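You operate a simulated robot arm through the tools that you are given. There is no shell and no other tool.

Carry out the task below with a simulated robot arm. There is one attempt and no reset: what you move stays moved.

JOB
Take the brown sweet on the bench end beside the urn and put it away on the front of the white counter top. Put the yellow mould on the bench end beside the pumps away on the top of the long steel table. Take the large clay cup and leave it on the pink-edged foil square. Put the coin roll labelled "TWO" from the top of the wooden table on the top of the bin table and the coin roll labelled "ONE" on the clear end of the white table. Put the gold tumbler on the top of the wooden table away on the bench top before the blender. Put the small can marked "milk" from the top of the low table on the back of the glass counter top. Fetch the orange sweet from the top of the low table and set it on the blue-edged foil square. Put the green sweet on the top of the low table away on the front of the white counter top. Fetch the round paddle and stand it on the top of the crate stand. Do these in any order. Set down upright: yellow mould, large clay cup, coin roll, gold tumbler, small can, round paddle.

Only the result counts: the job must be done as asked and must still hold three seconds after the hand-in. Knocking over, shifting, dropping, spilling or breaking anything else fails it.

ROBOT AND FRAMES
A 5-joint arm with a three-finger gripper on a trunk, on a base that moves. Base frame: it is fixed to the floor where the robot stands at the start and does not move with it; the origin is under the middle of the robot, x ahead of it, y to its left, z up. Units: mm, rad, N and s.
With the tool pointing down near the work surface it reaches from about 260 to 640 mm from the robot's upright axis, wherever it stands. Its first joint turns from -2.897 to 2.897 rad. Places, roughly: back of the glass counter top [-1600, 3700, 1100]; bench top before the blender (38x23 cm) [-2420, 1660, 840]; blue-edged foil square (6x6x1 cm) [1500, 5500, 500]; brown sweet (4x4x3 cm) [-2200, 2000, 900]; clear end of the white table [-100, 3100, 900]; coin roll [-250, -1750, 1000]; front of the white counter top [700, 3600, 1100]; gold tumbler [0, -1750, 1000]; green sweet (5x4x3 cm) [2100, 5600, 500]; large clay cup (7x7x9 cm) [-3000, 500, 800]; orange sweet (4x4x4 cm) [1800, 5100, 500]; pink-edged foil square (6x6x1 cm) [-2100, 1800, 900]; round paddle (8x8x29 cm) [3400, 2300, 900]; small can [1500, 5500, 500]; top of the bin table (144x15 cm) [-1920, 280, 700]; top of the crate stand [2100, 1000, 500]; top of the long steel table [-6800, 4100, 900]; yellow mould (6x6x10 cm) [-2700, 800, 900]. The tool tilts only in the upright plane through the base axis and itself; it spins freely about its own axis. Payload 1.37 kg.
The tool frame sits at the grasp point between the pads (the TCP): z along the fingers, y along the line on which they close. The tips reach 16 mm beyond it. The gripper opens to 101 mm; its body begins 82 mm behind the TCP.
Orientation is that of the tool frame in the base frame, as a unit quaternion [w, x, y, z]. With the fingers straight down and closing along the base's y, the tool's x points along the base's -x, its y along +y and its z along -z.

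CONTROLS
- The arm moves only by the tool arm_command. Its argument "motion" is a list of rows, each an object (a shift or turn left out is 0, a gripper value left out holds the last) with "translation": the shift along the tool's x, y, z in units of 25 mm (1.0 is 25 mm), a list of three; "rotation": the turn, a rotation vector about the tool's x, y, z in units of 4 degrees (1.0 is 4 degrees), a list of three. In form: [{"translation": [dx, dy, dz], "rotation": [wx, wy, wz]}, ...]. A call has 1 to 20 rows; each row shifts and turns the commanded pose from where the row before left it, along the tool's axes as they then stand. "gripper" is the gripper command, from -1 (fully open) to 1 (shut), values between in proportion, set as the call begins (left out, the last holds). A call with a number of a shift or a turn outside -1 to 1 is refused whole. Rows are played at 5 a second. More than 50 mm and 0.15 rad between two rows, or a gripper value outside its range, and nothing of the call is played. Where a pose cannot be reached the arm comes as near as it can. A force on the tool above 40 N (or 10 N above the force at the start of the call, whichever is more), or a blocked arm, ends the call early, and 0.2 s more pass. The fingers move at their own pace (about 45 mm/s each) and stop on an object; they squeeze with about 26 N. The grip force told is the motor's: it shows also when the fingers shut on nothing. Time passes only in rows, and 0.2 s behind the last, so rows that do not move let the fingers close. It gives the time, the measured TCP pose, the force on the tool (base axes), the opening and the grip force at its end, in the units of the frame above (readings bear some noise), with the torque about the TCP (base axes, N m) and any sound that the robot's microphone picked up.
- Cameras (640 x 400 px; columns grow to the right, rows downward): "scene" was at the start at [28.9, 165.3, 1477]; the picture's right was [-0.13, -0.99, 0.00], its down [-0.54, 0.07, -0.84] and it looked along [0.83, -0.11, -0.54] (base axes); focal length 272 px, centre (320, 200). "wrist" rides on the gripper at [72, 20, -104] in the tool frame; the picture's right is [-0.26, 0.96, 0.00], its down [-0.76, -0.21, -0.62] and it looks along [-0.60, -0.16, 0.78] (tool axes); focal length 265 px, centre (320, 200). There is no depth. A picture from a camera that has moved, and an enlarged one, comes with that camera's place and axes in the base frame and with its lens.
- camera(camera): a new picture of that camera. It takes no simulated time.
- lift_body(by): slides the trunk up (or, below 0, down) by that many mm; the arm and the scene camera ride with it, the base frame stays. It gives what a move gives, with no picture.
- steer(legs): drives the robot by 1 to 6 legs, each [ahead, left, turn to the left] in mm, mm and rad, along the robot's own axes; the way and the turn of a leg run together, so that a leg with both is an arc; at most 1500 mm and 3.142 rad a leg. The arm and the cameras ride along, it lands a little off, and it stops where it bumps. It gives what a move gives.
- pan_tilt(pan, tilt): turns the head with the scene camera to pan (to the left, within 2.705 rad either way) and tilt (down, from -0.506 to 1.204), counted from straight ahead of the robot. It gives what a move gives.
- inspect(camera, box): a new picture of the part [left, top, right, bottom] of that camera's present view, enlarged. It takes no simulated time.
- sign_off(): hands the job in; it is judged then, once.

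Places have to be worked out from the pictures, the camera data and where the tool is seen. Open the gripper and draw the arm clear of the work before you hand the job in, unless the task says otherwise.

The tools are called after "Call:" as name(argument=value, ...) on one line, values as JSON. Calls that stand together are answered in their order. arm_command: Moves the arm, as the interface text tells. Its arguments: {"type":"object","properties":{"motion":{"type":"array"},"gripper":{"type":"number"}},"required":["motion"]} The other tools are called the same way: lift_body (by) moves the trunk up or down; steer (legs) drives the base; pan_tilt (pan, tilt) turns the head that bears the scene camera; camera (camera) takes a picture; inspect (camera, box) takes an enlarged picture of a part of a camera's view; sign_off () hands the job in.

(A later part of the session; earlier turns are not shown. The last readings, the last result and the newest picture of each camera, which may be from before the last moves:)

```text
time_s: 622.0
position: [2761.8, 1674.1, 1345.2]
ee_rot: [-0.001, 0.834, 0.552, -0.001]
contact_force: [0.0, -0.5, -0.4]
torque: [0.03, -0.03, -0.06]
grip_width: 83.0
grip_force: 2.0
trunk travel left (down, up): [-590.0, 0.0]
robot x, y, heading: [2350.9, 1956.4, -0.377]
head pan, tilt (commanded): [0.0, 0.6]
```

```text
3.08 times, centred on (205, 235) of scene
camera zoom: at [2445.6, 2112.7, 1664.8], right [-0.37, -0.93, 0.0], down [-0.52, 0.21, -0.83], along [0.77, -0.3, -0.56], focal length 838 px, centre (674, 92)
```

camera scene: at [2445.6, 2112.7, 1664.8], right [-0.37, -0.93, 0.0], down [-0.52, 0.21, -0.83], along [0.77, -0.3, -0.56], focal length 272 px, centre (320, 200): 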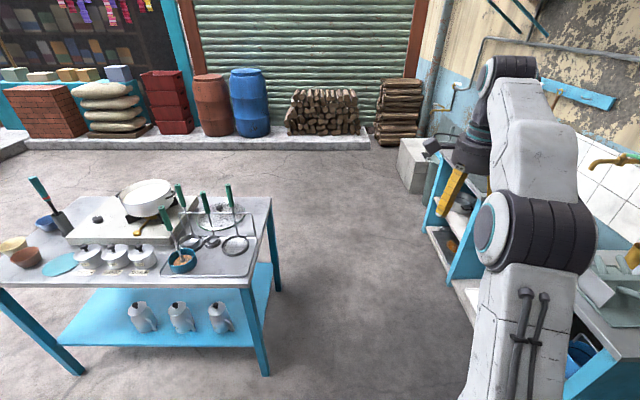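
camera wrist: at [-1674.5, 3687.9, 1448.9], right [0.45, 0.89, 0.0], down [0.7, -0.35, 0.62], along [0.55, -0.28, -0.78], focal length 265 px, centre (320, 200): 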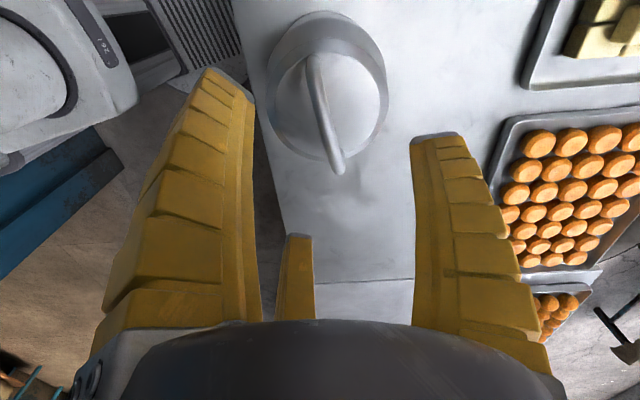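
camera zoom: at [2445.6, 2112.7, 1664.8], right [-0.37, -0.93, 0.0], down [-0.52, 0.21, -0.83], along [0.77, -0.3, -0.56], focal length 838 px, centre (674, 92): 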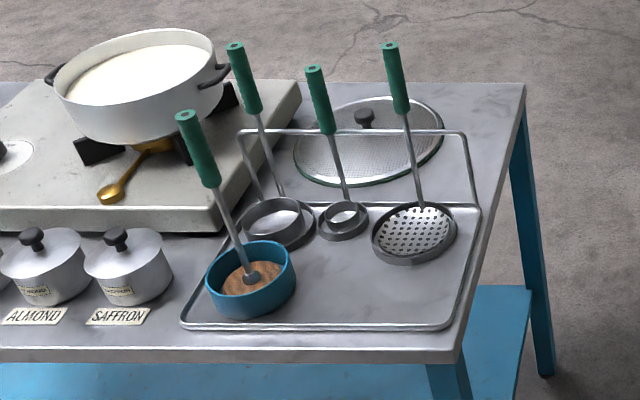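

I'll move closer to inspect the tools in detail before choosing.

Call:
steer(legs=[[150, 690, 0]])

Call:
pan_tilt(pan=-0.1, tilt=0.75)

Call:
camera(camera="scene")

Call:
inspect(camera="scene", box=[200, 170, 420, 330])

```text
time_s: 625.9
position: [3162.8, 2261.6, 1345.4]
ee_rot: [-0.001, 0.839, 0.544, 0.0]
contact_force: [0.9, 0.4, -0.5]
torque: [-0.03, -0.04, 0.0]
grip_width: 82.6
grip_force: 1.7
trunk travel left (down, up): [-590.0, 0.0]
robot x, y, heading: [2757.6, 2557.1, -0.394]
head pan, tilt (commanded): [0.0, 0.6]
```

```text
time_s: 626.6
position: [3161.8, 2260.1, 1344.9]
ee_rot: [-0.001, 0.839, 0.544, 0.0]
contact_force: [-0.3, -0.2, -1.1]
torque: [-0.01, -0.03, 0.01]
grip_width: 82.9
grip_force: 1.5
trunk travel left (down, up): [-590.0, 0.0]
robot x, y, heading: [2761.2, 2552.8, -0.396]
head pan, tilt (commanded): [-0.099, 0.75]
```

```text
taken
camera scene: at [2845.0, 2699.7, 1651.9], right [-0.48, -0.88, 0.0], down [-0.6, 0.32, -0.73], along [0.64, -0.35, -0.68], focal length 272 px, centre (320, 200)
```

scene: 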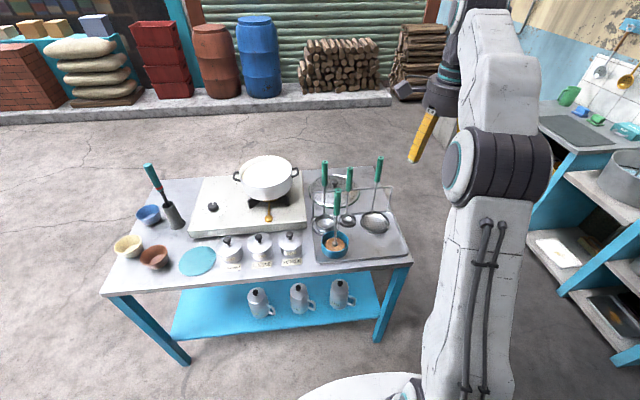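

```text
2.50 times, centred on (310, 250) of scene
camera zoom: at [2845.0, 2699.7, 1651.9], right [-0.48, -0.88, 0.0], down [-0.6, 0.32, -0.73], along [0.64, -0.35, -0.68], focal length 681 px, centre (345, 75)
```

zoom: 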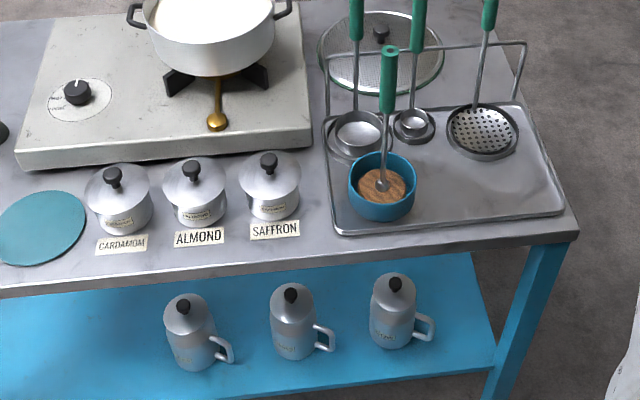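

Call:
inspect(camera="scene", box=[310, 185, 360, 265])

Call:
inspect(camera="scene", box=[300, 150, 410, 240])

Call:
inspect(camera="scene", box=[110, 150, 210, 280])

```text
5.00 times, centred on (335, 225) of scene
camera zoom: at [2845.0, 2699.7, 1651.9], right [-0.48, -0.88, 0.0], down [-0.6, 0.32, -0.73], along [0.64, -0.35, -0.68], focal length 1362 px, centre (245, 75)
```

zoom: 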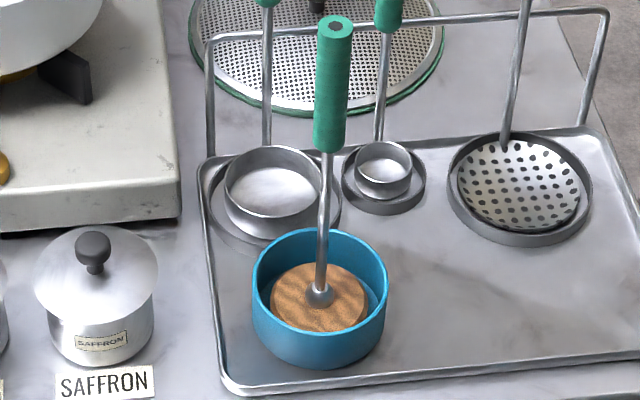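

```text
4.44 times, centred on (355, 195) of scene
camera zoom: at [2845.0, 2699.7, 1651.9], right [-0.48, -0.88, 0.0], down [-0.6, 0.32, -0.73], along [0.64, -0.35, -0.68], focal length 1211 px, centre (164, 222)
```

zoom: 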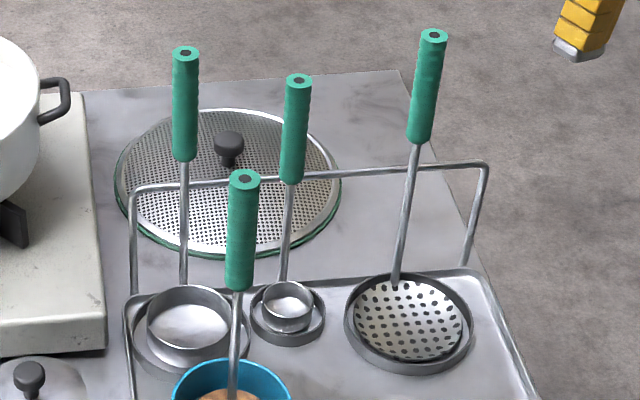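

```text
3.08 times, centred on (160, 215) of scene
camera zoom: at [2845.0, 2699.7, 1651.9], right [-0.48, -0.88, 0.0], down [-0.6, 0.32, -0.73], along [0.64, -0.35, -0.68], focal length 838 px, centre (812, 154)
```

zoom: 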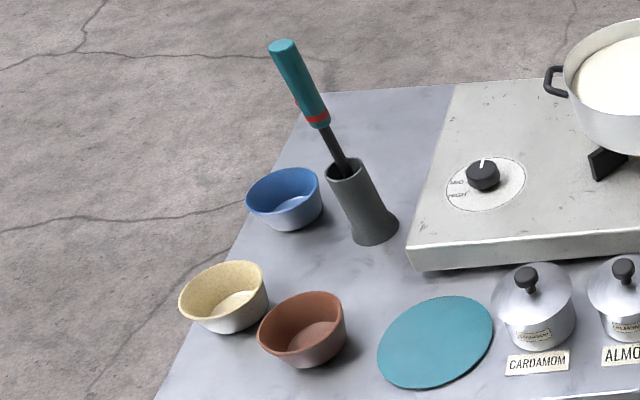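

The round paddle is clearly the wooden disc with the green grip standing in the teal pot, handle at ≈(3383,2348), top z≈1100. Driving forward 140 mm and positioning above it at safe height.

Call:
steer(legs=[[140, 0, 0]])

Call:
arm_command(motion=[{"translation": [0.83, 0.13, 0]}, {"translation": [0.83, 0.13, 0]}, {"translation": [0.83, 0.13, 0]}, {"translation": [0.83, 0.13, 0]}, {"translation": [0.83, 0.13, 0]}, {"translation": [0.83, 0.13, 0]}, {"translation": [0.83, 0.13, 0]}, {"translation": [0.83, 0.13, 0]}], gripper=-0.3)

Call:
camera(camera="wrist")

Call:
camera(camera="scene")

```text
time_s: 627.9
position: [3289.3, 2207.0, 1344.6]
ee_rot: [-0.001, 0.839, 0.544, 0.0]
contact_force: [0.2, -0.1, -0.6]
torque: [0.0, 0.06, 0.01]
grip_width: 82.8
grip_force: 1.7
trunk travel left (down, up): [-590.0, 0.0]
robot x, y, heading: [2887.9, 2496.8, -0.397]
head pan, tilt (commanded): [-0.099, 0.75]
```

```text
time_s: 629.7
position: [3379.8, 2348.8, 1344.2]
ee_rot: [0.0, 0.839, 0.544, -0.001]
contact_force: [0.2, 0.0, 0.0]
torque: [0.0, 0.06, 0.0]
grip_width: 69.1
grip_force: 2.2
trunk travel left (down, up): [-590.0, 0.0]
robot x, y, heading: [2884.3, 2498.6, -0.397]
head pan, tilt (commanded): [-0.099, 0.75]
```

```text
taken
camera wrist: at [3428.0, 2407.4, 1448.1], right [0.77, -0.64, 0.0], down [-0.5, -0.61, 0.62], along [-0.4, -0.48, -0.78], focal length 265 px, centre (320, 200)
```

wrist: 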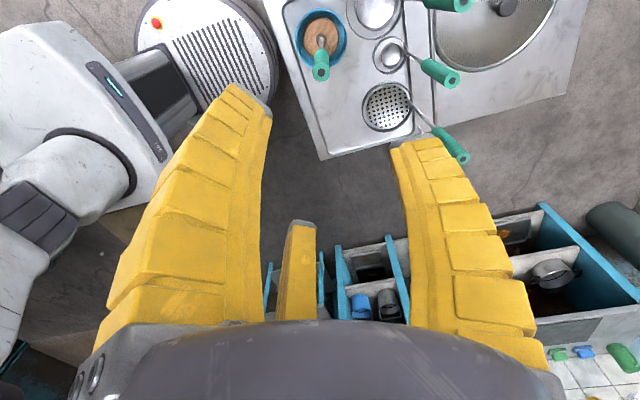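

```text
taken
camera scene: at [2972.1, 2647.3, 1651.8], right [-0.48, -0.88, 0.0], down [-0.6, 0.32, -0.73], along [0.64, -0.35, -0.68], focal length 272 px, centre (320, 200)
```

scene: 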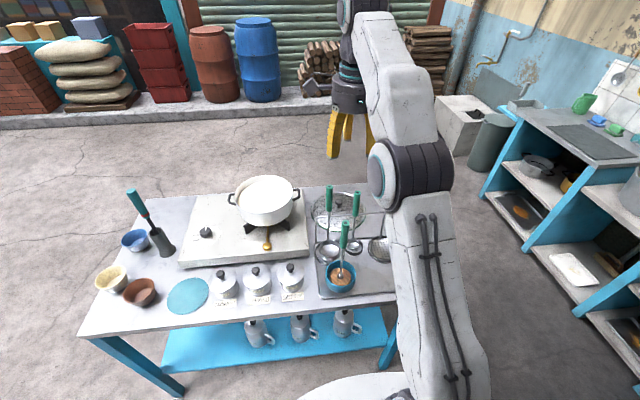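

Handle top appears right where it should. Descending to z≈1180 for a recheck.

Call:
arm_command(motion=[{"translation": [0, 0, 1]}, {"translation": [0, 0, 1]}, {"translation": [0, 0, 1]}, {"translation": [0, 0, 1]}, {"translation": [0, 0, 1]}, {"translation": [0, 0, 1]}, {"translation": [0, 0, 0.6]}])

Call:
camera(camera="wrist")

Call:
inspect(camera="scene", box=[280, 120, 420, 300])

```text
time_s: 631.3
position: [3379.0, 2348.7, 1179.9]
ee_rot: [0.0, 0.839, 0.544, 0.001]
contact_force: [-0.5, 0.5, -0.1]
torque: [-0.01, 0.0, 0.0]
grip_width: 68.7
grip_force: 1.9
trunk travel left (down, up): [-590.0, 0.0]
robot x, y, heading: [2885.3, 2500.4, -0.4]
head pan, tilt (commanded): [-0.099, 0.75]
```

```text
taken
camera wrist: at [3426.5, 2406.2, 1283.8], right [0.77, -0.64, 0.0], down [-0.5, -0.61, 0.62], along [-0.4, -0.48, -0.78], focal length 265 px, centre (320, 200)
```

wrist: 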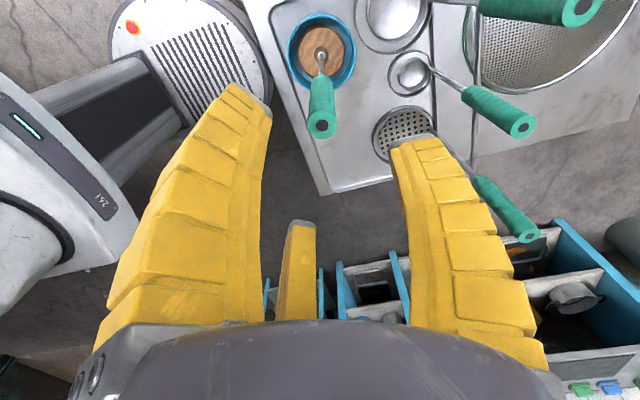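

```text
2.22 times, centred on (350, 210) of scene
camera zoom: at [2971.7, 2646.7, 1651.9], right [-0.48, -0.88, 0.0], down [-0.6, 0.32, -0.73], along [0.64, -0.35, -0.68], focal length 605 px, centre (253, 178)
```

zoom: 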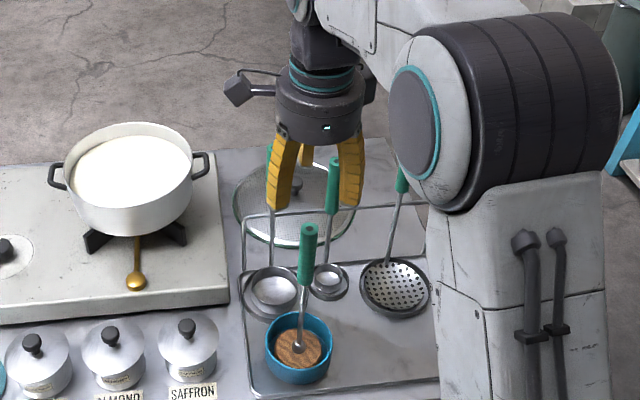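

Aligned. Descending around the grip to z≈1063 and closing.

Call:
arm_command(motion=[{"translation": [0, 0, 0.8]}, {"translation": [0, 0, 0.8]}, {"translation": [0, 0, 0.8]}, {"translation": [0, 0, 0.8]}, {"translation": [0, 0, 0.8]}, {"translation": [0, 0, 0.7]}])

Call:
camera(camera="wrist")

Call:
arm_command(motion=[{"translation": [0, 0, 0]}, {"translation": [0, 0, 0]}, {"translation": [0, 0, 0]}, {"translation": [0, 0, 0]}, {"translation": [0, 0, 0]}], gripper=1)

Call:
inspect(camera="scene", box=[280, 120, 420, 300])

```text
time_s: 632.7
position: [3379.6, 2349.1, 1064.1]
ee_rot: [-0.001, 0.839, 0.544, 0.0]
contact_force: [0.4, 1.2, 1.0]
torque: [0.0, 0.0, 0.0]
grip_width: 68.8
grip_force: 2.4
trunk travel left (down, up): [-590.0, 0.0]
robot x, y, heading: [2885.8, 2501.1, -0.397]
head pan, tilt (commanded): [-0.099, 0.75]
```

```text
taken
camera wrist: at [3426.7, 2406.3, 1166.8], right [0.77, -0.64, 0.0], down [-0.5, -0.61, 0.62], along [-0.4, -0.48, -0.78], focal length 265 px, centre (320, 200)
```

wrist: 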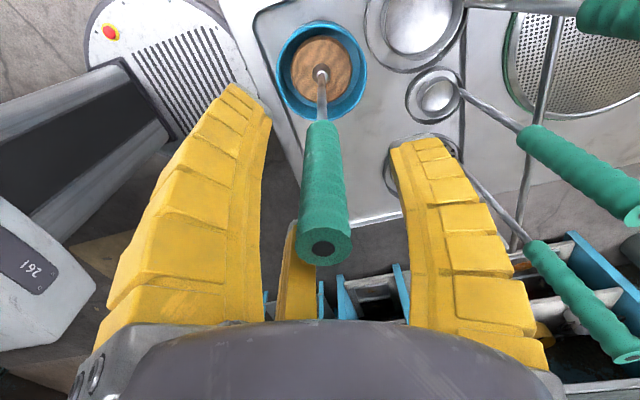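

```text
time_s: 633.9
position: [3378.7, 2349.0, 1063.4]
ee_rot: [-0.001, 0.839, 0.545, 0.001]
contact_force: [-1.3, -0.7, 7.6]
torque: [-0.01, 0.02, 0.0]
grip_width: 17.7
grip_force: 25.7
trunk travel left (down, up): [-590.0, 0.0]
robot x, y, heading: [2884.6, 2493.9, -0.396]
head pan, tilt (commanded): [-0.099, 0.75]
```

```text
2.22 times, centred on (350, 210) of scene
camera zoom: at [2970.7, 2646.7, 1652.0], right [-0.48, -0.88, 0.0], down [-0.6, 0.32, -0.73], along [0.64, -0.35, -0.68], focal length 605 px, centre (253, 178)
```

zoom: 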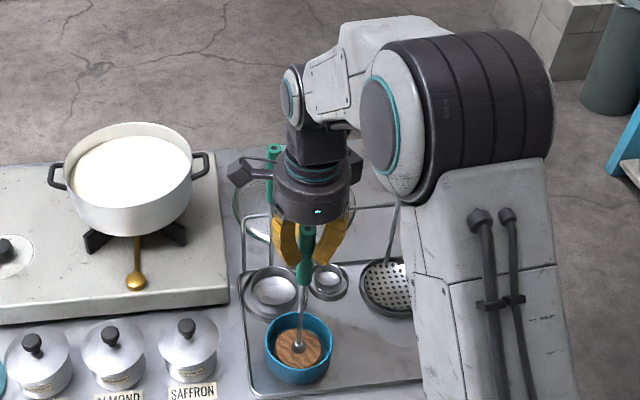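

Grip closed on the handle (17.7 mm). Lifting straight up 150 mm.

Call:
arm_command(motion=[{"translation": [0, 0, -0.3]}, {"translation": [0, 0, -0.5]}, {"translation": [0, 0, -0.6]}, {"translation": [0, 0, -0.8]}, {"translation": [0, 0, -0.8]}, {"translation": [0, 0, -0.8]}, {"translation": [0, 0, -0.8]}, {"translation": [0, 0, -0.8]}, {"translation": [0, 0, -0.8]}])

Call:
camera(camera="scene")

Call:
camera(camera="wrist")

```text
time_s: 635.9
position: [3378.7, 2349.2, 1217.6]
ee_rot: [-0.002, 0.839, 0.544, -0.001]
contact_force: [-0.9, 0.1, -3.2]
torque: [-0.02, 0.01, 0.0]
grip_width: 14.4
grip_force: 25.4
trunk travel left (down, up): [-590.0, 0.0]
robot x, y, heading: [2889.0, 2499.7, -0.401]
head pan, tilt (commanded): [-0.099, 0.75]
```

```text
taken
camera scene: at [2971.5, 2646.8, 1651.8], right [-0.48, -0.88, 0.0], down [-0.6, 0.32, -0.73], along [0.64, -0.35, -0.68], focal length 272 px, centre (320, 200)
```

scene: 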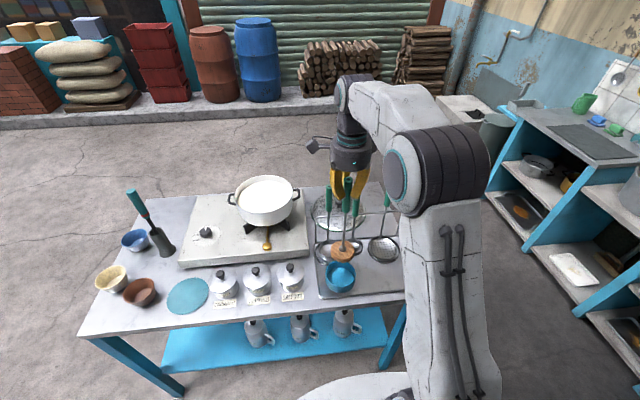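

```text
taken
camera wrist: at [3426.0, 2406.9, 1321.3], right [0.77, -0.64, 0.0], down [-0.5, -0.61, 0.62], along [-0.4, -0.48, -0.78], focal length 265 px, centre (320, 200)
```

wrist: 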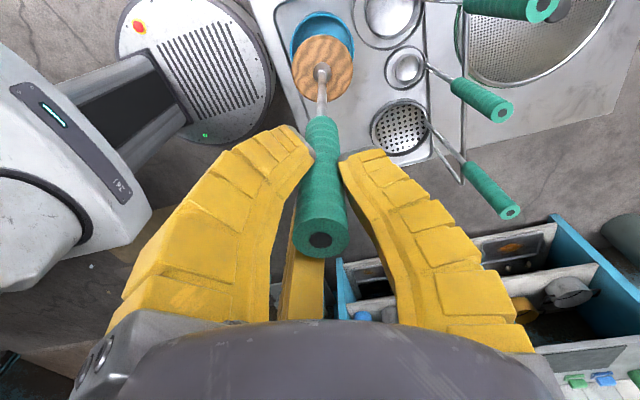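

The paddle is out of the pot and upright. Raising a bit more, backing away, and turning toward the crate stand.

Call:
arm_command(motion=[{"translation": [0, 0, -0.8]}, {"translation": [0, 0, -0.8]}, {"translation": [0, 0, -0.8]}])

Call:
steer(legs=[[-350, 0, 0], [0, 0, -1.53], [950, 120, 0]])

Call:
pan_tilt(pan=0.0, tilt=0.8)

Call:
camera(camera="scene")

Call:
camera(camera="wrist")

```text
time_s: 636.7
position: [3379.8, 2349.4, 1277.9]
ee_rot: [-0.001, 0.839, 0.543, -0.001]
contact_force: [-0.1, 0.4, -2.5]
torque: [-0.01, 0.0, -0.03]
grip_width: 14.6
grip_force: 26.1
trunk travel left (down, up): [-590.0, 0.0]
robot x, y, heading: [2886.1, 2501.0, -0.396]
head pan, tilt (commanded): [-0.099, 0.75]
```

```text
time_s: 647.3
position: [2231.7, 1201.3, 1279.1]
ee_rot: [-0.001, 0.983, -0.184, 0.001]
contact_force: [-0.1, 0.1, -2.8]
torque: [0.0, 0.0, 0.01]
grip_width: 14.1
grip_force: 26.2
trunk travel left (down, up): [-590.0, 0.0]
robot x, y, heading: [2360.2, 1705.2, -1.915]
head pan, tilt (commanded): [-0.099, 0.75]
```

```text
time_s: 648.0
position: [2232.8, 1202.3, 1277.7]
ee_rot: [-0.002, 0.983, -0.184, 0.0]
contact_force: [0.0, 0.1, -2.8]
torque: [0.01, -0.02, 0.0]
grip_width: 14.0
grip_force: 26.4
trunk travel left (down, up): [-590.0, 0.0]
robot x, y, heading: [2356.3, 1702.9, -1.925]
head pan, tilt (commanded): [0.0, 0.799]
```

```text
taken
camera scene: at [2516.3, 1625.9, 1647.9], right [-0.94, 0.34, 0.0], down [0.24, 0.67, -0.7], along [-0.24, -0.66, -0.72], focal length 272 px, centre (320, 200)
```

scene: 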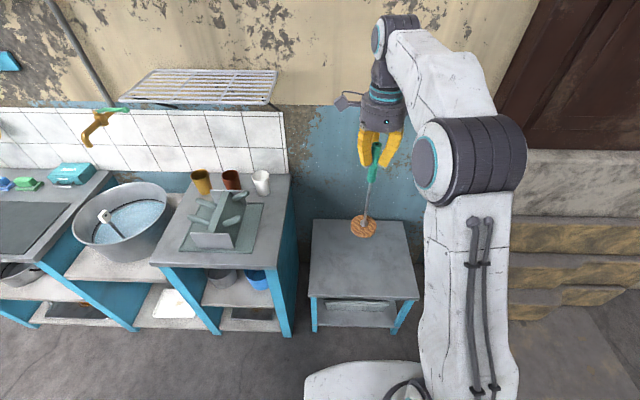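

```text
taken
camera wrist: at [2291.8, 1157.4, 1381.9], right [-0.6, -0.8, 0.0], down [-0.63, 0.47, 0.62], along [-0.5, 0.37, -0.78], focal length 265 px, centre (320, 200)
```

wrist: 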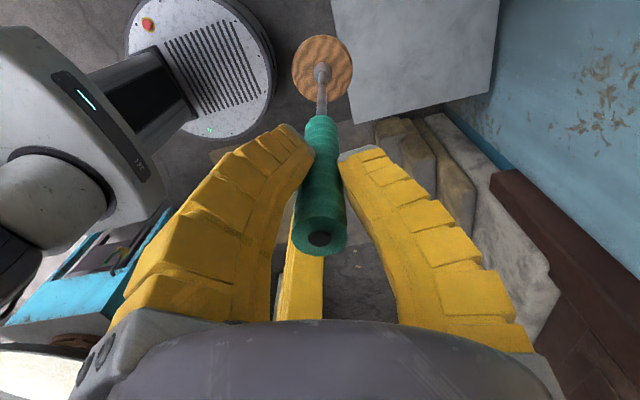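

The stand's top is confirmed at z≈500. Moving forward 210 mm brings the paddle over it; then I'll lower the trunk.

Call:
steer(legs=[[205, 0, 0]])

Call:
lift_body(by=-350)

Call:
camera(camera="scene")

Call:
camera(camera="wrist")

```text
time_s: 649.6
position: [2164.7, 1007.6, 1278.4]
ee_rot: [-0.002, 0.983, -0.183, 0.0]
contact_force: [-0.4, -0.2, -1.9]
torque: [0.01, -0.03, -0.02]
grip_width: 14.0
grip_force: 26.0
trunk travel left (down, up): [-590.0, 0.0]
robot x, y, heading: [2289.3, 1510.4, -1.92]
head pan, tilt (commanded): [0.0, 0.799]
```

```text
time_s: 653.0
position: [2164.1, 1007.7, 927.9]
ee_rot: [-0.001, 0.983, -0.183, 0.0]
contact_force: [-0.8, 0.2, -2.6]
torque: [-0.02, -0.02, -0.01]
grip_width: 14.0
grip_force: 26.2
trunk travel left (down, up): [-240.0, 350.0]
robot x, y, heading: [2294.6, 1507.5, -1.922]
head pan, tilt (commanded): [0.0, 0.799]
```

```text
taken
camera scene: at [2446.7, 1432.5, 1297.9], right [-0.94, 0.34, 0.0], down [0.24, 0.68, -0.7], along [-0.24, -0.66, -0.72], focal length 272 px, centre (320, 200)
```

scene: 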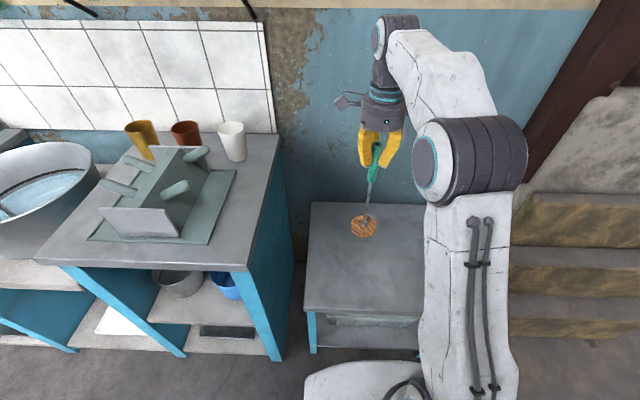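

```text
taken
camera wrist: at [2224.0, 963.2, 1031.9], right [-0.59, -0.8, 0.0], down [-0.63, 0.46, 0.62], along [-0.5, 0.37, -0.78], focal length 265 px, centre (320, 200)
```

wrist: 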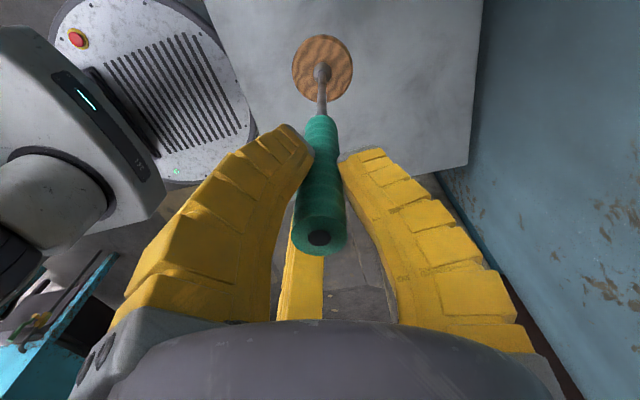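

The paddle hangs parallel to the tool axis. Lowering to ~18 mm above expected contact, then creeping.

Call:
arm_command(motion=[{"translation": [0, 0, 0.9]}, {"translation": [0, 0, 0.9]}, {"translation": [0, 0, 0.9]}, {"translation": [0, 0, 0.9]}, {"translation": [0, 0, 0.9]}, {"translation": [0, 0, 0.9]}, {"translation": [0, 0, 0.9]}])

Call:
inspect(camera="scene", box=[300, 130, 440, 330])

Call:
arm_command(motion=[{"translation": [0, 0, 0.2]}, {"translation": [0, 0, 0.2]}, {"translation": [0, 0, 0]}])

```text
time_s: 654.6
position: [2162.1, 1007.9, 770.5]
ee_rot: [-0.001, 0.983, -0.182, 0.0]
contact_force: [-0.1, 0.5, -2.3]
torque: [-0.01, -0.03, 0.0]
grip_width: 13.8
grip_force: 25.6
trunk travel left (down, up): [-240.0, 350.0]
robot x, y, heading: [2289.4, 1510.9, -1.914]
head pan, tilt (commanded): [0.0, 0.799]
```

```text
2.00 times, centred on (370, 230) of scene
camera zoom: at [2446.7, 1432.5, 1297.9], right [-0.94, 0.34, 0.0], down [0.24, 0.68, -0.7], along [-0.24, -0.66, -0.72], focal length 545 px, centre (220, 140)
```

zoom: 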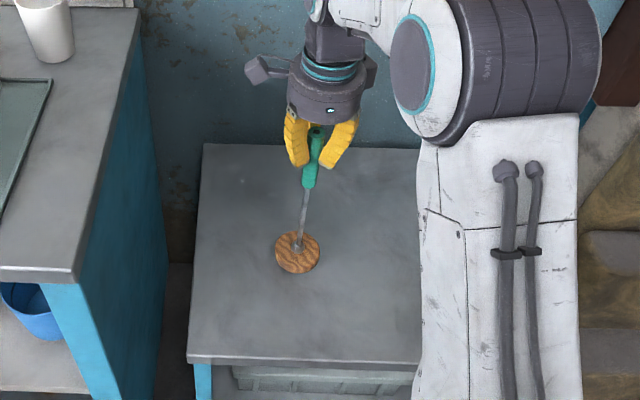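

```text
time_s: 655.4
position: [2162.8, 1009.0, 760.6]
ee_rot: [-0.002, 0.983, -0.183, 0.001]
contact_force: [-0.2, 0.6, -3.6]
torque: [-0.01, 0.0, -0.01]
grip_width: 13.8
grip_force: 26.5
trunk travel left (down, up): [-240.0, 350.0]
robot x, y, heading: [2289.6, 1507.2, -1.914]
head pan, tilt (commanded): [0.0, 0.799]
```

Call:
arm_command(motion=[{"translation": [0, 0, 0.15]}, {"translation": [0, 0, 0.15]}, {"translation": [0, 0, 0]}])

Call:
arm_command(motion=[{"translation": [0, 0, 0.12]}, {"translation": [0, 0, 0]}])

Call:
arm_command(motion=[{"translation": [0, 0, 0.12]}, {"translation": [0, 0, 0]}])

Call:
arm_command(motion=[{"translation": [0, 0, 0.12]}, {"translation": [0, 0, 0]}])

```text
time_s: 656.2
position: [2162.9, 1006.5, 754.5]
ee_rot: [0.002, 0.983, -0.182, 0.0]
contact_force: [-3.3, -0.6, 16.8]
torque: [-0.13, 0.16, -0.03]
grip_width: 20.1
grip_force: 25.9
trunk travel left (down, up): [-240.0, 350.0]
robot x, y, heading: [2285.5, 1510.1, -1.908]
head pan, tilt (commanded): [0.0, 0.799]
```

```text
time_s: 656.8
position: [2163.8, 1010.1, 752.2]
ee_rot: [0.0, 0.983, -0.183, 0.0]
contact_force: [-3.7, -0.1, 22.5]
torque: [-0.06, 0.14, 0.02]
grip_width: 24.9
grip_force: 25.8
trunk travel left (down, up): [-240.0, 350.0]
robot x, y, heading: [2287.5, 1507.6, -1.911]
head pan, tilt (commanded): [0.0, 0.799]
```

```text
time_s: 657.4
position: [2164.5, 1009.5, 748.9]
ee_rot: [0.0, 0.983, -0.183, 0.001]
contact_force: [-4.9, 0.3, 24.9]
torque: [-0.04, 0.07, 0.0]
grip_width: 28.1
grip_force: 25.9
trunk travel left (down, up): [-240.0, 350.0]
robot x, y, heading: [2288.6, 1507.4, -1.919]
head pan, tilt (commanded): [0.0, 0.799]
```

```text
time_s: 658.0
position: [2163.8, 1009.6, 746.2]
ee_rot: [0.001, 0.983, -0.183, 0.0]
contact_force: [-4.7, -0.5, 27.7]
torque: [-0.1, -0.05, -0.03]
grip_width: 28.7
grip_force: 26.2
trunk travel left (down, up): [-240.0, 350.0]
robot x, y, heading: [2285.5, 1511.4, -1.914]
head pan, tilt (commanded): [0.0, 0.799]
```

Contact was at ≈757; I pressed a bit far. Backing up to relieve, then releasing.

Call:
arm_command(motion=[{"translation": [0, 0, -0.15]}, {"translation": [0, 0, -0.1]}, {"translation": [0, 0, 0]}])

Call:
arm_command(motion=[{"translation": [0, 0, -0.08]}, {"translation": [0, 0, 0]}])

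Call:
inspect(camera="scene", box=[300, 130, 440, 330])

Call:
camera(camera="wrist")

```text
time_s: 658.8
position: [2164.2, 1010.5, 749.3]
ee_rot: [-0.004, 0.983, -0.183, 0.0]
contact_force: [-2.5, 0.0, 13.3]
torque: [0.08, 0.16, 0.03]
grip_width: 20.6
grip_force: 25.6
trunk travel left (down, up): [-240.0, 350.0]
robot x, y, heading: [2290.6, 1510.7, -1.914]
head pan, tilt (commanded): [0.0, 0.799]
```

```text
time_s: 659.4
position: [2164.6, 1009.5, 753.0]
ee_rot: [-0.003, 0.983, -0.182, 0.0]
contact_force: [0.0, 0.1, -2.1]
torque: [-0.02, -0.01, -0.03]
grip_width: 15.9
grip_force: 25.9
trunk travel left (down, up): [-240.0, 350.0]
robot x, y, heading: [2291.1, 1512.2, -1.917]
head pan, tilt (commanded): [0.0, 0.799]
```

```text
2.00 times, centred on (370, 230) of scene
camera zoom: at [2446.7, 1432.5, 1297.7], right [-0.94, 0.34, 0.0], down [0.24, 0.68, -0.7], along [-0.24, -0.66, -0.72], focal length 545 px, centre (220, 140)
```

zoom: 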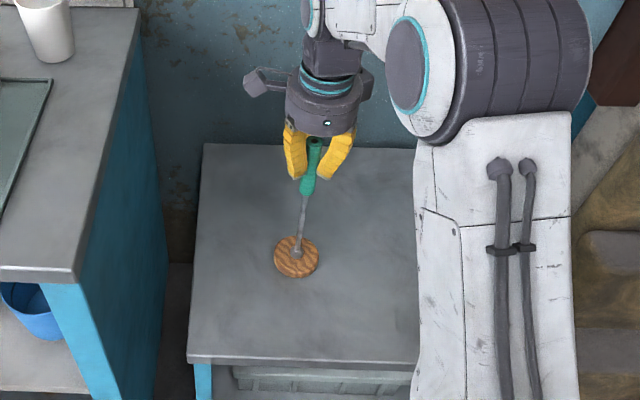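

```text
taken
camera wrist: at [2224.1, 964.7, 855.7], right [-0.59, -0.81, -0.01], down [-0.63, 0.46, 0.62], along [-0.5, 0.37, -0.78], focal length 265 px, centre (320, 200)
```

wrist: 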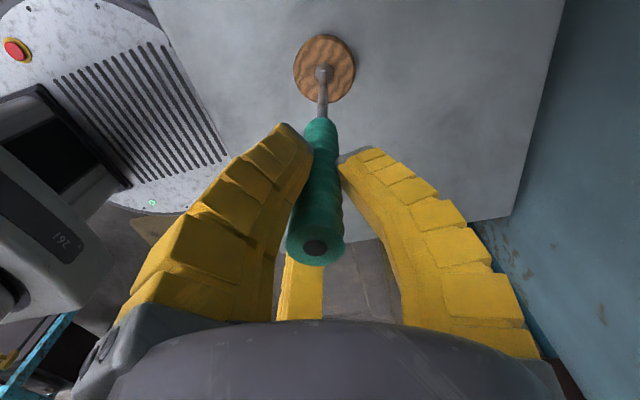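

It's hanging just above the surface. Lowering 2 mm for light contact, then opening.

Call:
arm_command(motion=[{"translation": [0, 0, 0.06]}, {"translation": [0, 0, 0]}])

Call:
arm_command(motion=[{"translation": [0, 0, 0]}, {"translation": [0, 0, 0]}, {"translation": [0, 0, 0]}], gripper=0.2)

Call:
camera(camera="wrist")

Call:
inspect(camera="scene", box=[300, 130, 440, 330])

```text
time_s: 660.0
position: [2163.2, 1009.2, 751.9]
ee_rot: [0.0, 0.983, -0.183, 0.0]
contact_force: [-0.5, 0.6, 3.5]
torque: [0.24, -0.12, 0.0]
grip_width: 16.5
grip_force: 26.1
trunk travel left (down, up): [-240.0, 350.0]
robot x, y, heading: [2284.0, 1511.9, -1.914]
head pan, tilt (commanded): [0.0, 0.799]
```

```text
time_s: 660.8
position: [2164.3, 1009.9, 751.7]
ee_rot: [-0.001, 0.983, -0.184, 0.0]
contact_force: [0.4, -0.1, 0.0]
torque: [0.01, 0.01, 0.0]
grip_width: 44.7
grip_force: 3.3
trunk travel left (down, up): [-240.0, 350.0]
robot x, y, heading: [2290.7, 1513.0, -1.917]
head pan, tilt (commanded): [0.0, 0.799]
```

```text
taken
camera wrist: at [2223.6, 964.6, 855.2], right [-0.59, -0.8, 0.0], down [-0.63, 0.46, 0.62], along [-0.5, 0.37, -0.78], focal length 265 px, centre (320, 200)
```

wrist: 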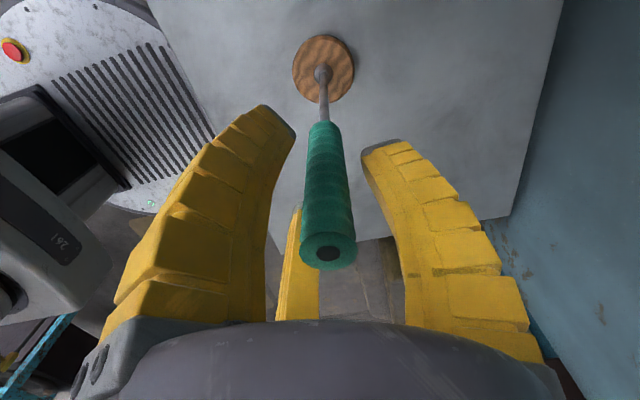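

```text
2.00 times, centred on (370, 230) of scene
camera zoom: at [2446.7, 1432.7, 1297.9], right [-0.94, 0.34, 0.0], down [0.24, 0.67, -0.7], along [-0.24, -0.66, -0.72], focal length 545 px, centre (220, 140)
```

zoom: 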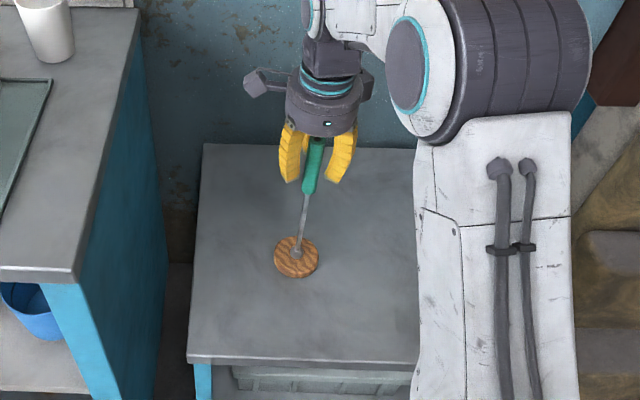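

The paddle stands by itself. Opening wider and rising straight up.

Call:
arm_command(motion=[{"translation": [0, 0, 0]}, {"translation": [0, 0, 0]}, {"translation": [0, 0, -0.4]}, {"translation": [0, 0, -0.6]}, {"translation": [0, 0, -0.8]}, {"translation": [0, 0, -0.8]}, {"translation": [0, 0, -0.8]}, {"translation": [0, 0, -0.8]}, {"translation": [0, 0, -0.8]}, {"translation": [0, 0, -0.8]}], gripper=-0.4)

Call:
camera(camera="wrist")

Call:
steer(legs=[[-250, 0, 0]])

Call:
camera(camera="scene")

```text
time_s: 663.0
position: [2163.5, 1007.6, 895.8]
ee_rot: [-0.002, 0.983, -0.184, 0.001]
contact_force: [0.3, 0.4, 0.7]
torque: [0.01, 0.02, 0.01]
grip_width: 73.5
grip_force: 2.4
trunk travel left (down, up): [-240.0, 350.0]
robot x, y, heading: [2290.5, 1513.5, -1.914]
head pan, tilt (commanded): [0.0, 0.799]
```

```text
taken
camera wrist: at [2223.0, 962.8, 999.2], right [-0.59, -0.8, 0.0], down [-0.63, 0.46, 0.62], along [-0.5, 0.37, -0.78], focal length 265 px, centre (320, 200)
```

wrist: 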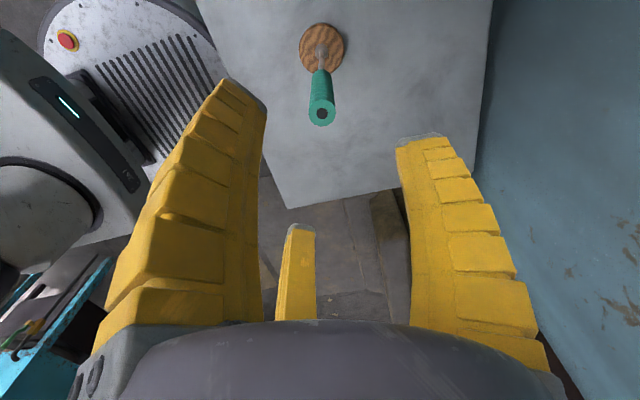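

```text
time_s: 664.8
position: [2245.2, 1243.4, 895.1]
ee_rot: [-0.002, 0.983, -0.185, 0.001]
contact_force: [0.0, -0.2, 0.6]
torque: [0.0, -0.01, 0.01]
grip_width: 73.6
grip_force: 2.3
trunk travel left (down, up): [-240.0, 350.0]
robot x, y, heading: [2374.7, 1746.3, -1.923]
head pan, tilt (commanded): [0.0, 0.799]
```

```text
taken
camera scene: at [2531.3, 1666.5, 1297.9], right [-0.94, 0.34, 0.0], down [0.25, 0.67, -0.7], along [-0.24, -0.65, -0.72], focal length 272 px, centre (320, 200)
```

scene: 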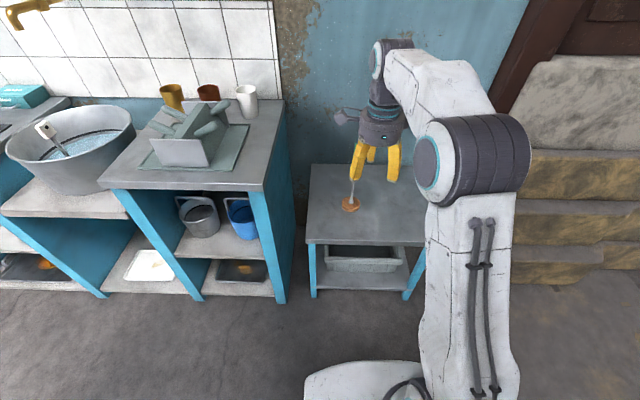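

The paddle stands on the crate stand. Two objects remain: the gold tumbler and the yellow mould. Raising the trunk and driving west toward the doorway.

Call:
lift_body(by=200)

Call:
steer(legs=[[0, 0, -1.36], [1300, -120, 0], [1450, 50, 0], [350, 0, 0]])

Call:
pan_tilt(pan=1.0, tilt=0.5)

Call:
camera(camera="scene")

```text
time_s: 667.0
position: [2245.0, 1243.8, 1095.8]
ee_rot: [-0.002, 0.983, -0.185, 0.0]
contact_force: [0.3, -0.5, -1.0]
torque: [-0.03, 0.01, 0.01]
grip_width: 73.6
grip_force: 2.4
trunk travel left (down, up): [-440.0, 150.0]
robot x, y, heading: [2375.4, 1744.2, -1.923]
head pan, tilt (commanded): [0.0, 0.799]
```

```text
time_s: 685.8
position: [-1280.4, 2181.0, 1095.3]
ee_rot: [0.001, -0.667, 0.745, -0.001]
contact_force: [-0.5, -0.4, 0.3]
torque: [0.0, -0.01, 0.02]
grip_width: 73.5
grip_force: 1.9
trunk travel left (down, up): [-440.0, 150.0]
robot x, y, heading: [-761.7, 2184.0, 3.051]
head pan, tilt (commanded): [0.0, 0.799]
```

```text
time_s: 687.1
position: [-1279.7, 2180.7, 1094.1]
ee_rot: [0.002, -0.666, 0.746, -0.001]
contact_force: [-0.2, -0.2, 0.3]
torque: [-0.02, -0.01, -0.02]
grip_width: 73.5
grip_force: 2.2
trunk travel left (down, up): [-440.0, 150.0]
robot x, y, heading: [-762.5, 2182.2, 3.05]
head pan, tilt (commanded): [1.0, 0.499]
```

```text
taken
camera scene: at [-772.8, 1934.6, 1523.8], right [-0.79, 0.61, 0.0], down [0.29, 0.38, -0.88], along [-0.54, -0.69, -0.48], focal length 272 px, centre (320, 200)
```

scene: 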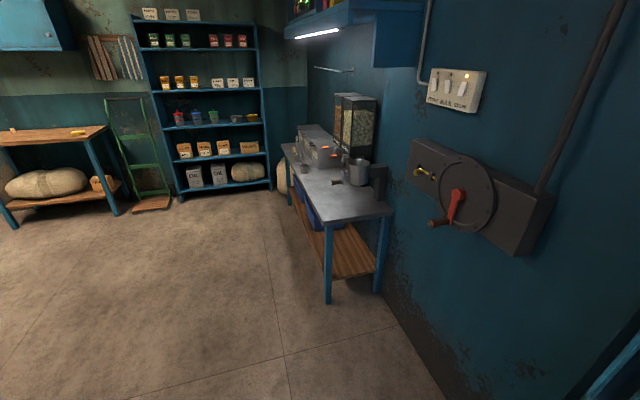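

The arm would pass close to the crank box if I turned here; I'll back up 250 mm first, then turn south and drive into the room west of the milk churn.

Call:
steer(legs=[[-250, 0, 0], [0, 0, 1.75], [0, -170, 0]])

Call:
pan_tilt(pan=0.0, tilt=0.6)

Call:
camera(camera="scene")

```text
time_s: 694.2
position: [-595.6, 1639.3, 1096.2]
ee_rot: [-0.002, 1.0, 0.03, 0.0]
contact_force: [-0.1, -0.1, 0.0]
torque: [0.0, -0.01, 0.01]
grip_width: 73.5
grip_force: 2.4
trunk travel left (down, up): [-440.0, 150.0]
robot x, y, heading: [-691.9, 2148.6, -1.486]
head pan, tilt (commanded): [1.0, 0.499]
```

```text
time_s: 695.5
position: [-596.1, 1638.5, 1095.0]
ee_rot: [-0.002, 1.0, 0.029, 0.0]
contact_force: [0.3, 0.2, -0.1]
torque: [0.01, 0.01, -0.01]
grip_width: 73.7
grip_force: 2.5
trunk travel left (down, up): [-440.0, 150.0]
robot x, y, heading: [-688.7, 2149.8, -1.49]
head pan, tilt (commanded): [0.0, 0.6]
```

```text
taken
camera scene: at [-512.5, 2136.0, 1514.7], right [-1.0, -0.08, 0.0], down [-0.05, 0.56, -0.83], along [0.07, -0.82, -0.56], focal length 272 px, centre (320, 200)
```

scene: 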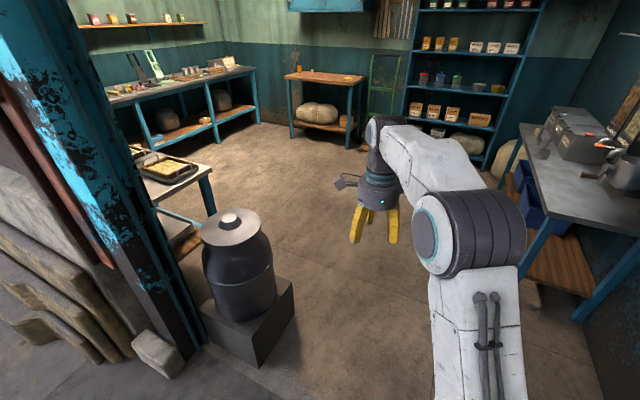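

The way into the room is clear. Driving to the front of the wooden table again.

Call:
steer(legs=[[1490, 0, 0], [900, 400, 0], [880, 400, 0], [0, 0, -0.46]])

Call:
pan_tilt(pan=0.0, tilt=0.7)

Call:
camera(camera="scene")

```text
time_s: 713.6
position: [328.4, -1530.9, 1095.6]
ee_rot: [-0.002, 0.983, -0.182, 0.001]
contact_force: [-0.6, -0.1, -0.3]
torque: [0.03, -0.01, 0.0]
grip_width: 73.4
grip_force: 2.2
trunk travel left (down, up): [-440.0, 150.0]
robot x, y, heading: [451.2, -1025.5, -1.917]
head pan, tilt (commanded): [0.0, 0.6]
```

```text
time_s: 714.3
position: [329.4, -1530.7, 1094.9]
ee_rot: [-0.002, 0.983, -0.183, 0.001]
contact_force: [-0.9, 0.7, 0.7]
torque: [0.02, -0.01, -0.01]
grip_width: 73.7
grip_force: 1.5
trunk travel left (down, up): [-440.0, 150.0]
robot x, y, heading: [452.6, -1026.9, -1.905]
head pan, tilt (commanded): [0.0, 0.7]
```

```text
taken
camera scene: at [610.9, -1109.2, 1506.1], right [-0.94, 0.34, 0.0], down [0.22, 0.61, -0.77], along [-0.26, -0.72, -0.64], focal length 272 px, centre (320, 200)
```

scene: 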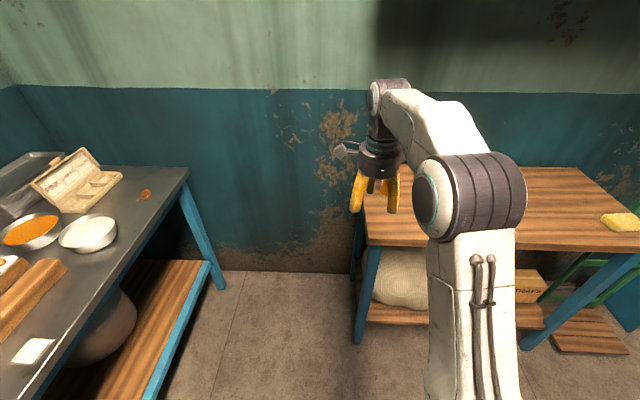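

Moving to within reach of the tumbler.

Call:
steer(legs=[[255, -80, 0]])

Call:
camera(camera="wrist")

Call:
pan_tilt(pan=0.0, tilt=0.8)

Call:
camera(camera="scene")

```text
time_s: 716.2
position: [160.4, -1740.3, 1093.8]
ee_rot: [-0.001, 0.982, -0.188, 0.0]
contact_force: [-0.1, 0.2, 0.1]
torque: [0.02, -0.03, -0.02]
grip_width: 73.6
grip_force: 1.9
trunk travel left (down, up): [-440.0, 150.0]
robot x, y, heading: [289.2, -1239.4, -1.919]
head pan, tilt (commanded): [0.0, 0.7]
```

```text
taken
camera wrist: at [219.8, -1785.6, 1198.6], right [-0.6, -0.8, 0.0], down [-0.63, 0.47, 0.62], along [-0.5, 0.38, -0.78], focal length 265 px, centre (320, 200)
```

wrist: 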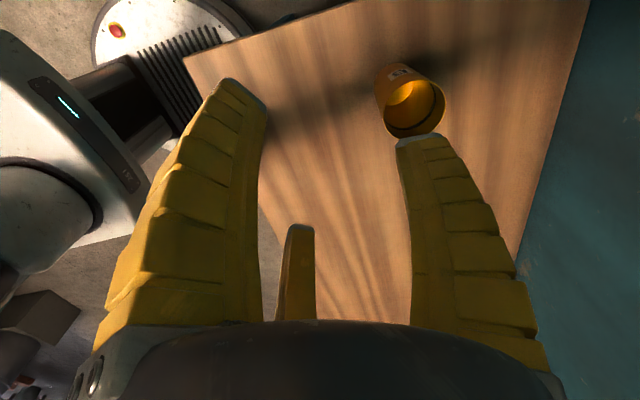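

```text
time_s: 716.9
position: [159.1, -1739.5, 1095.2]
ee_rot: [-0.002, 0.982, -0.188, 0.001]
contact_force: [-0.1, 0.5, 0.4]
torque: [-0.01, -0.01, 0.01]
grip_width: 73.6
grip_force: 2.2
trunk travel left (down, up): [-440.0, 150.0]
robot x, y, heading: [292.4, -1237.9, -1.922]
head pan, tilt (commanded): [0.0, 0.799]
```

```text
taken
camera scene: at [448.4, -1317.4, 1497.9], right [-0.94, 0.35, 0.0], down [0.25, 0.67, -0.7], along [-0.24, -0.65, -0.72], focal length 272 px, centre (320, 200)
```

scene: 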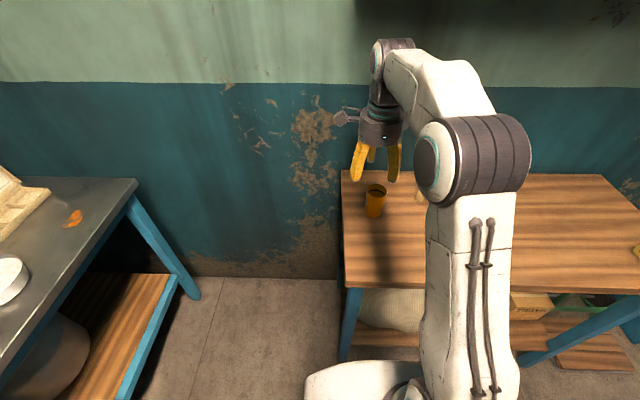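

Tumbler rim center ≈(98,-1806). Opening wider and moving above it while descending a little.

Call:
arm_command(motion=[{"translation": [0, 0, 0.8]}, {"translation": [-0.32, 0.83, 0.5]}, {"translation": [-0.32, 0.83, 0.5]}, {"translation": [-0.32, 0.83, 0.4]}, {"translation": [-0.33, 0.84, 0.2]}], gripper=-0.72)

Call:
camera(camera="wrist")

Call:
inspect(camera="scene", box=[320, 130, 440, 250])

```text
time_s: 718.1
position: [99.5, -1806.4, 1033.3]
ee_rot: [-0.002, 0.982, -0.188, 0.001]
contact_force: [0.3, -0.1, 0.9]
torque: [0.01, 0.0, 0.01]
grip_width: 88.4
grip_force: 0.9
trunk travel left (down, up): [-440.0, 150.0]
robot x, y, heading: [292.7, -1235.2, -1.923]
head pan, tilt (commanded): [0.0, 0.799]
```

```text
taken
camera wrist: at [158.5, -1852.3, 1137.7], right [-0.6, -0.8, 0.0], down [-0.63, 0.47, 0.62], along [-0.49, 0.38, -0.78], focal length 265 px, centre (320, 200)
```

wrist: 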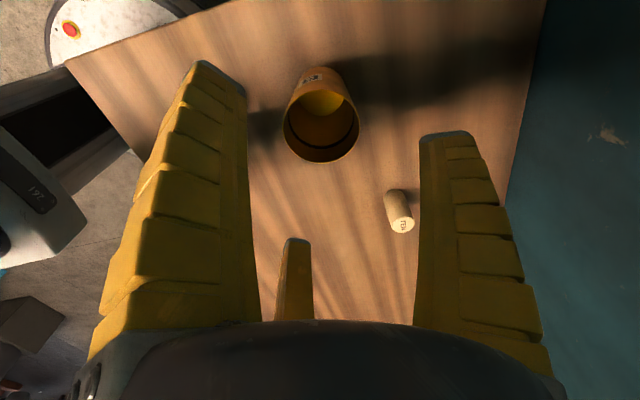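

```text
3.33 times, centred on (380, 190) of scene
camera zoom: at [448.0, -1317.9, 1497.9], right [-0.94, 0.35, 0.0], down [0.25, 0.67, -0.7], along [-0.24, -0.65, -0.72], focal length 908 px, centre (120, 233)
```

zoom: 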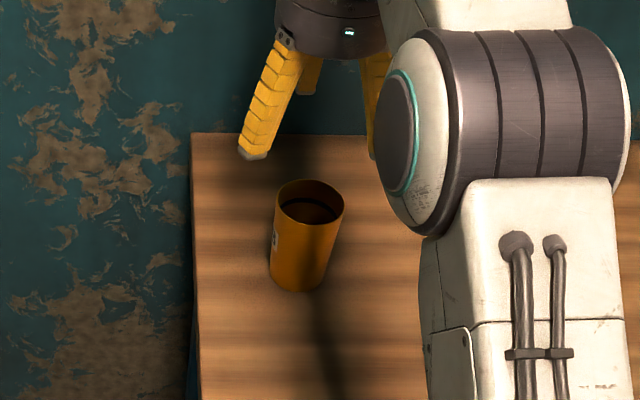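

Centred (rim z≈957). Descending to z≈905 around the tumbler, then closing.

Call:
arm_command(motion=[{"translation": [0, 0, 0.9]}, {"translation": [0, 0, 0.9]}, {"translation": [0, 0, 0.9]}])

Call:
camera(camera="wrist")

Call:
arm_command(motion=[{"translation": [0, 0, 0.8]}, {"translation": [0, 0, 0.8]}, {"translation": [0, 0, 0.8]}])

Call:
camera(camera="wrist")

```text
time_s: 718.9
position: [99.5, -1804.9, 967.2]
ee_rot: [-0.002, 0.982, -0.188, 0.0]
contact_force: [-0.1, 0.4, -0.4]
torque: [-0.04, 0.03, -0.02]
grip_width: 88.3
grip_force: 1.0
trunk travel left (down, up): [-440.0, 150.0]
robot x, y, heading: [288.9, -1236.3, -1.928]
head pan, tilt (commanded): [0.0, 0.799]
```

```text
taken
camera wrist: at [159.0, -1850.5, 1071.1], right [-0.6, -0.8, 0.0], down [-0.63, 0.47, 0.62], along [-0.5, 0.38, -0.78], focal length 265 px, centre (320, 200)
```

wrist: 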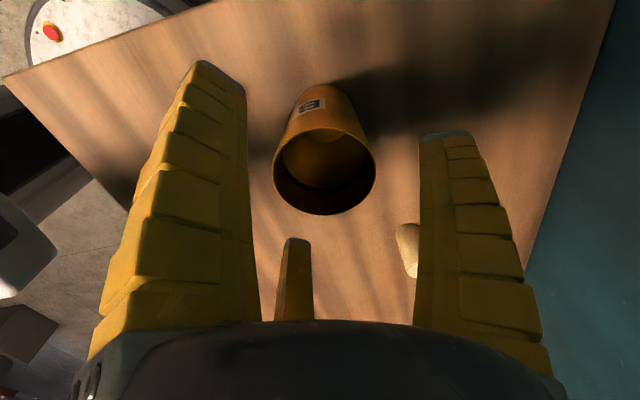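

```text
time_s: 719.7
position: [100.5, -1804.2, 907.3]
ee_rot: [-0.001, 0.982, -0.187, 0.001]
contact_force: [-0.2, 0.2, 0.7]
torque: [-0.01, 0.01, -0.04]
grip_width: 88.9
grip_force: 1.5
trunk travel left (down, up): [-440.0, 150.0]
robot x, y, heading: [292.2, -1236.5, -1.926]
head pan, tilt (commanded): [0.0, 0.799]
```

```text
taken
camera wrist: at [159.2, -1849.6, 1011.4], right [-0.6, -0.8, 0.0], down [-0.63, 0.47, 0.62], along [-0.5, 0.37, -0.78], focal length 265 px, centre (320, 200)
```

wrist: 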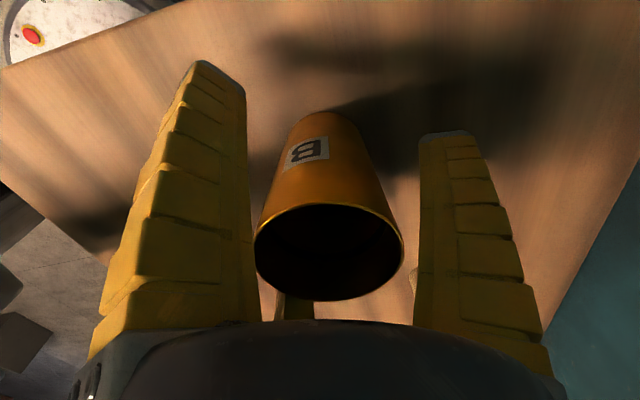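

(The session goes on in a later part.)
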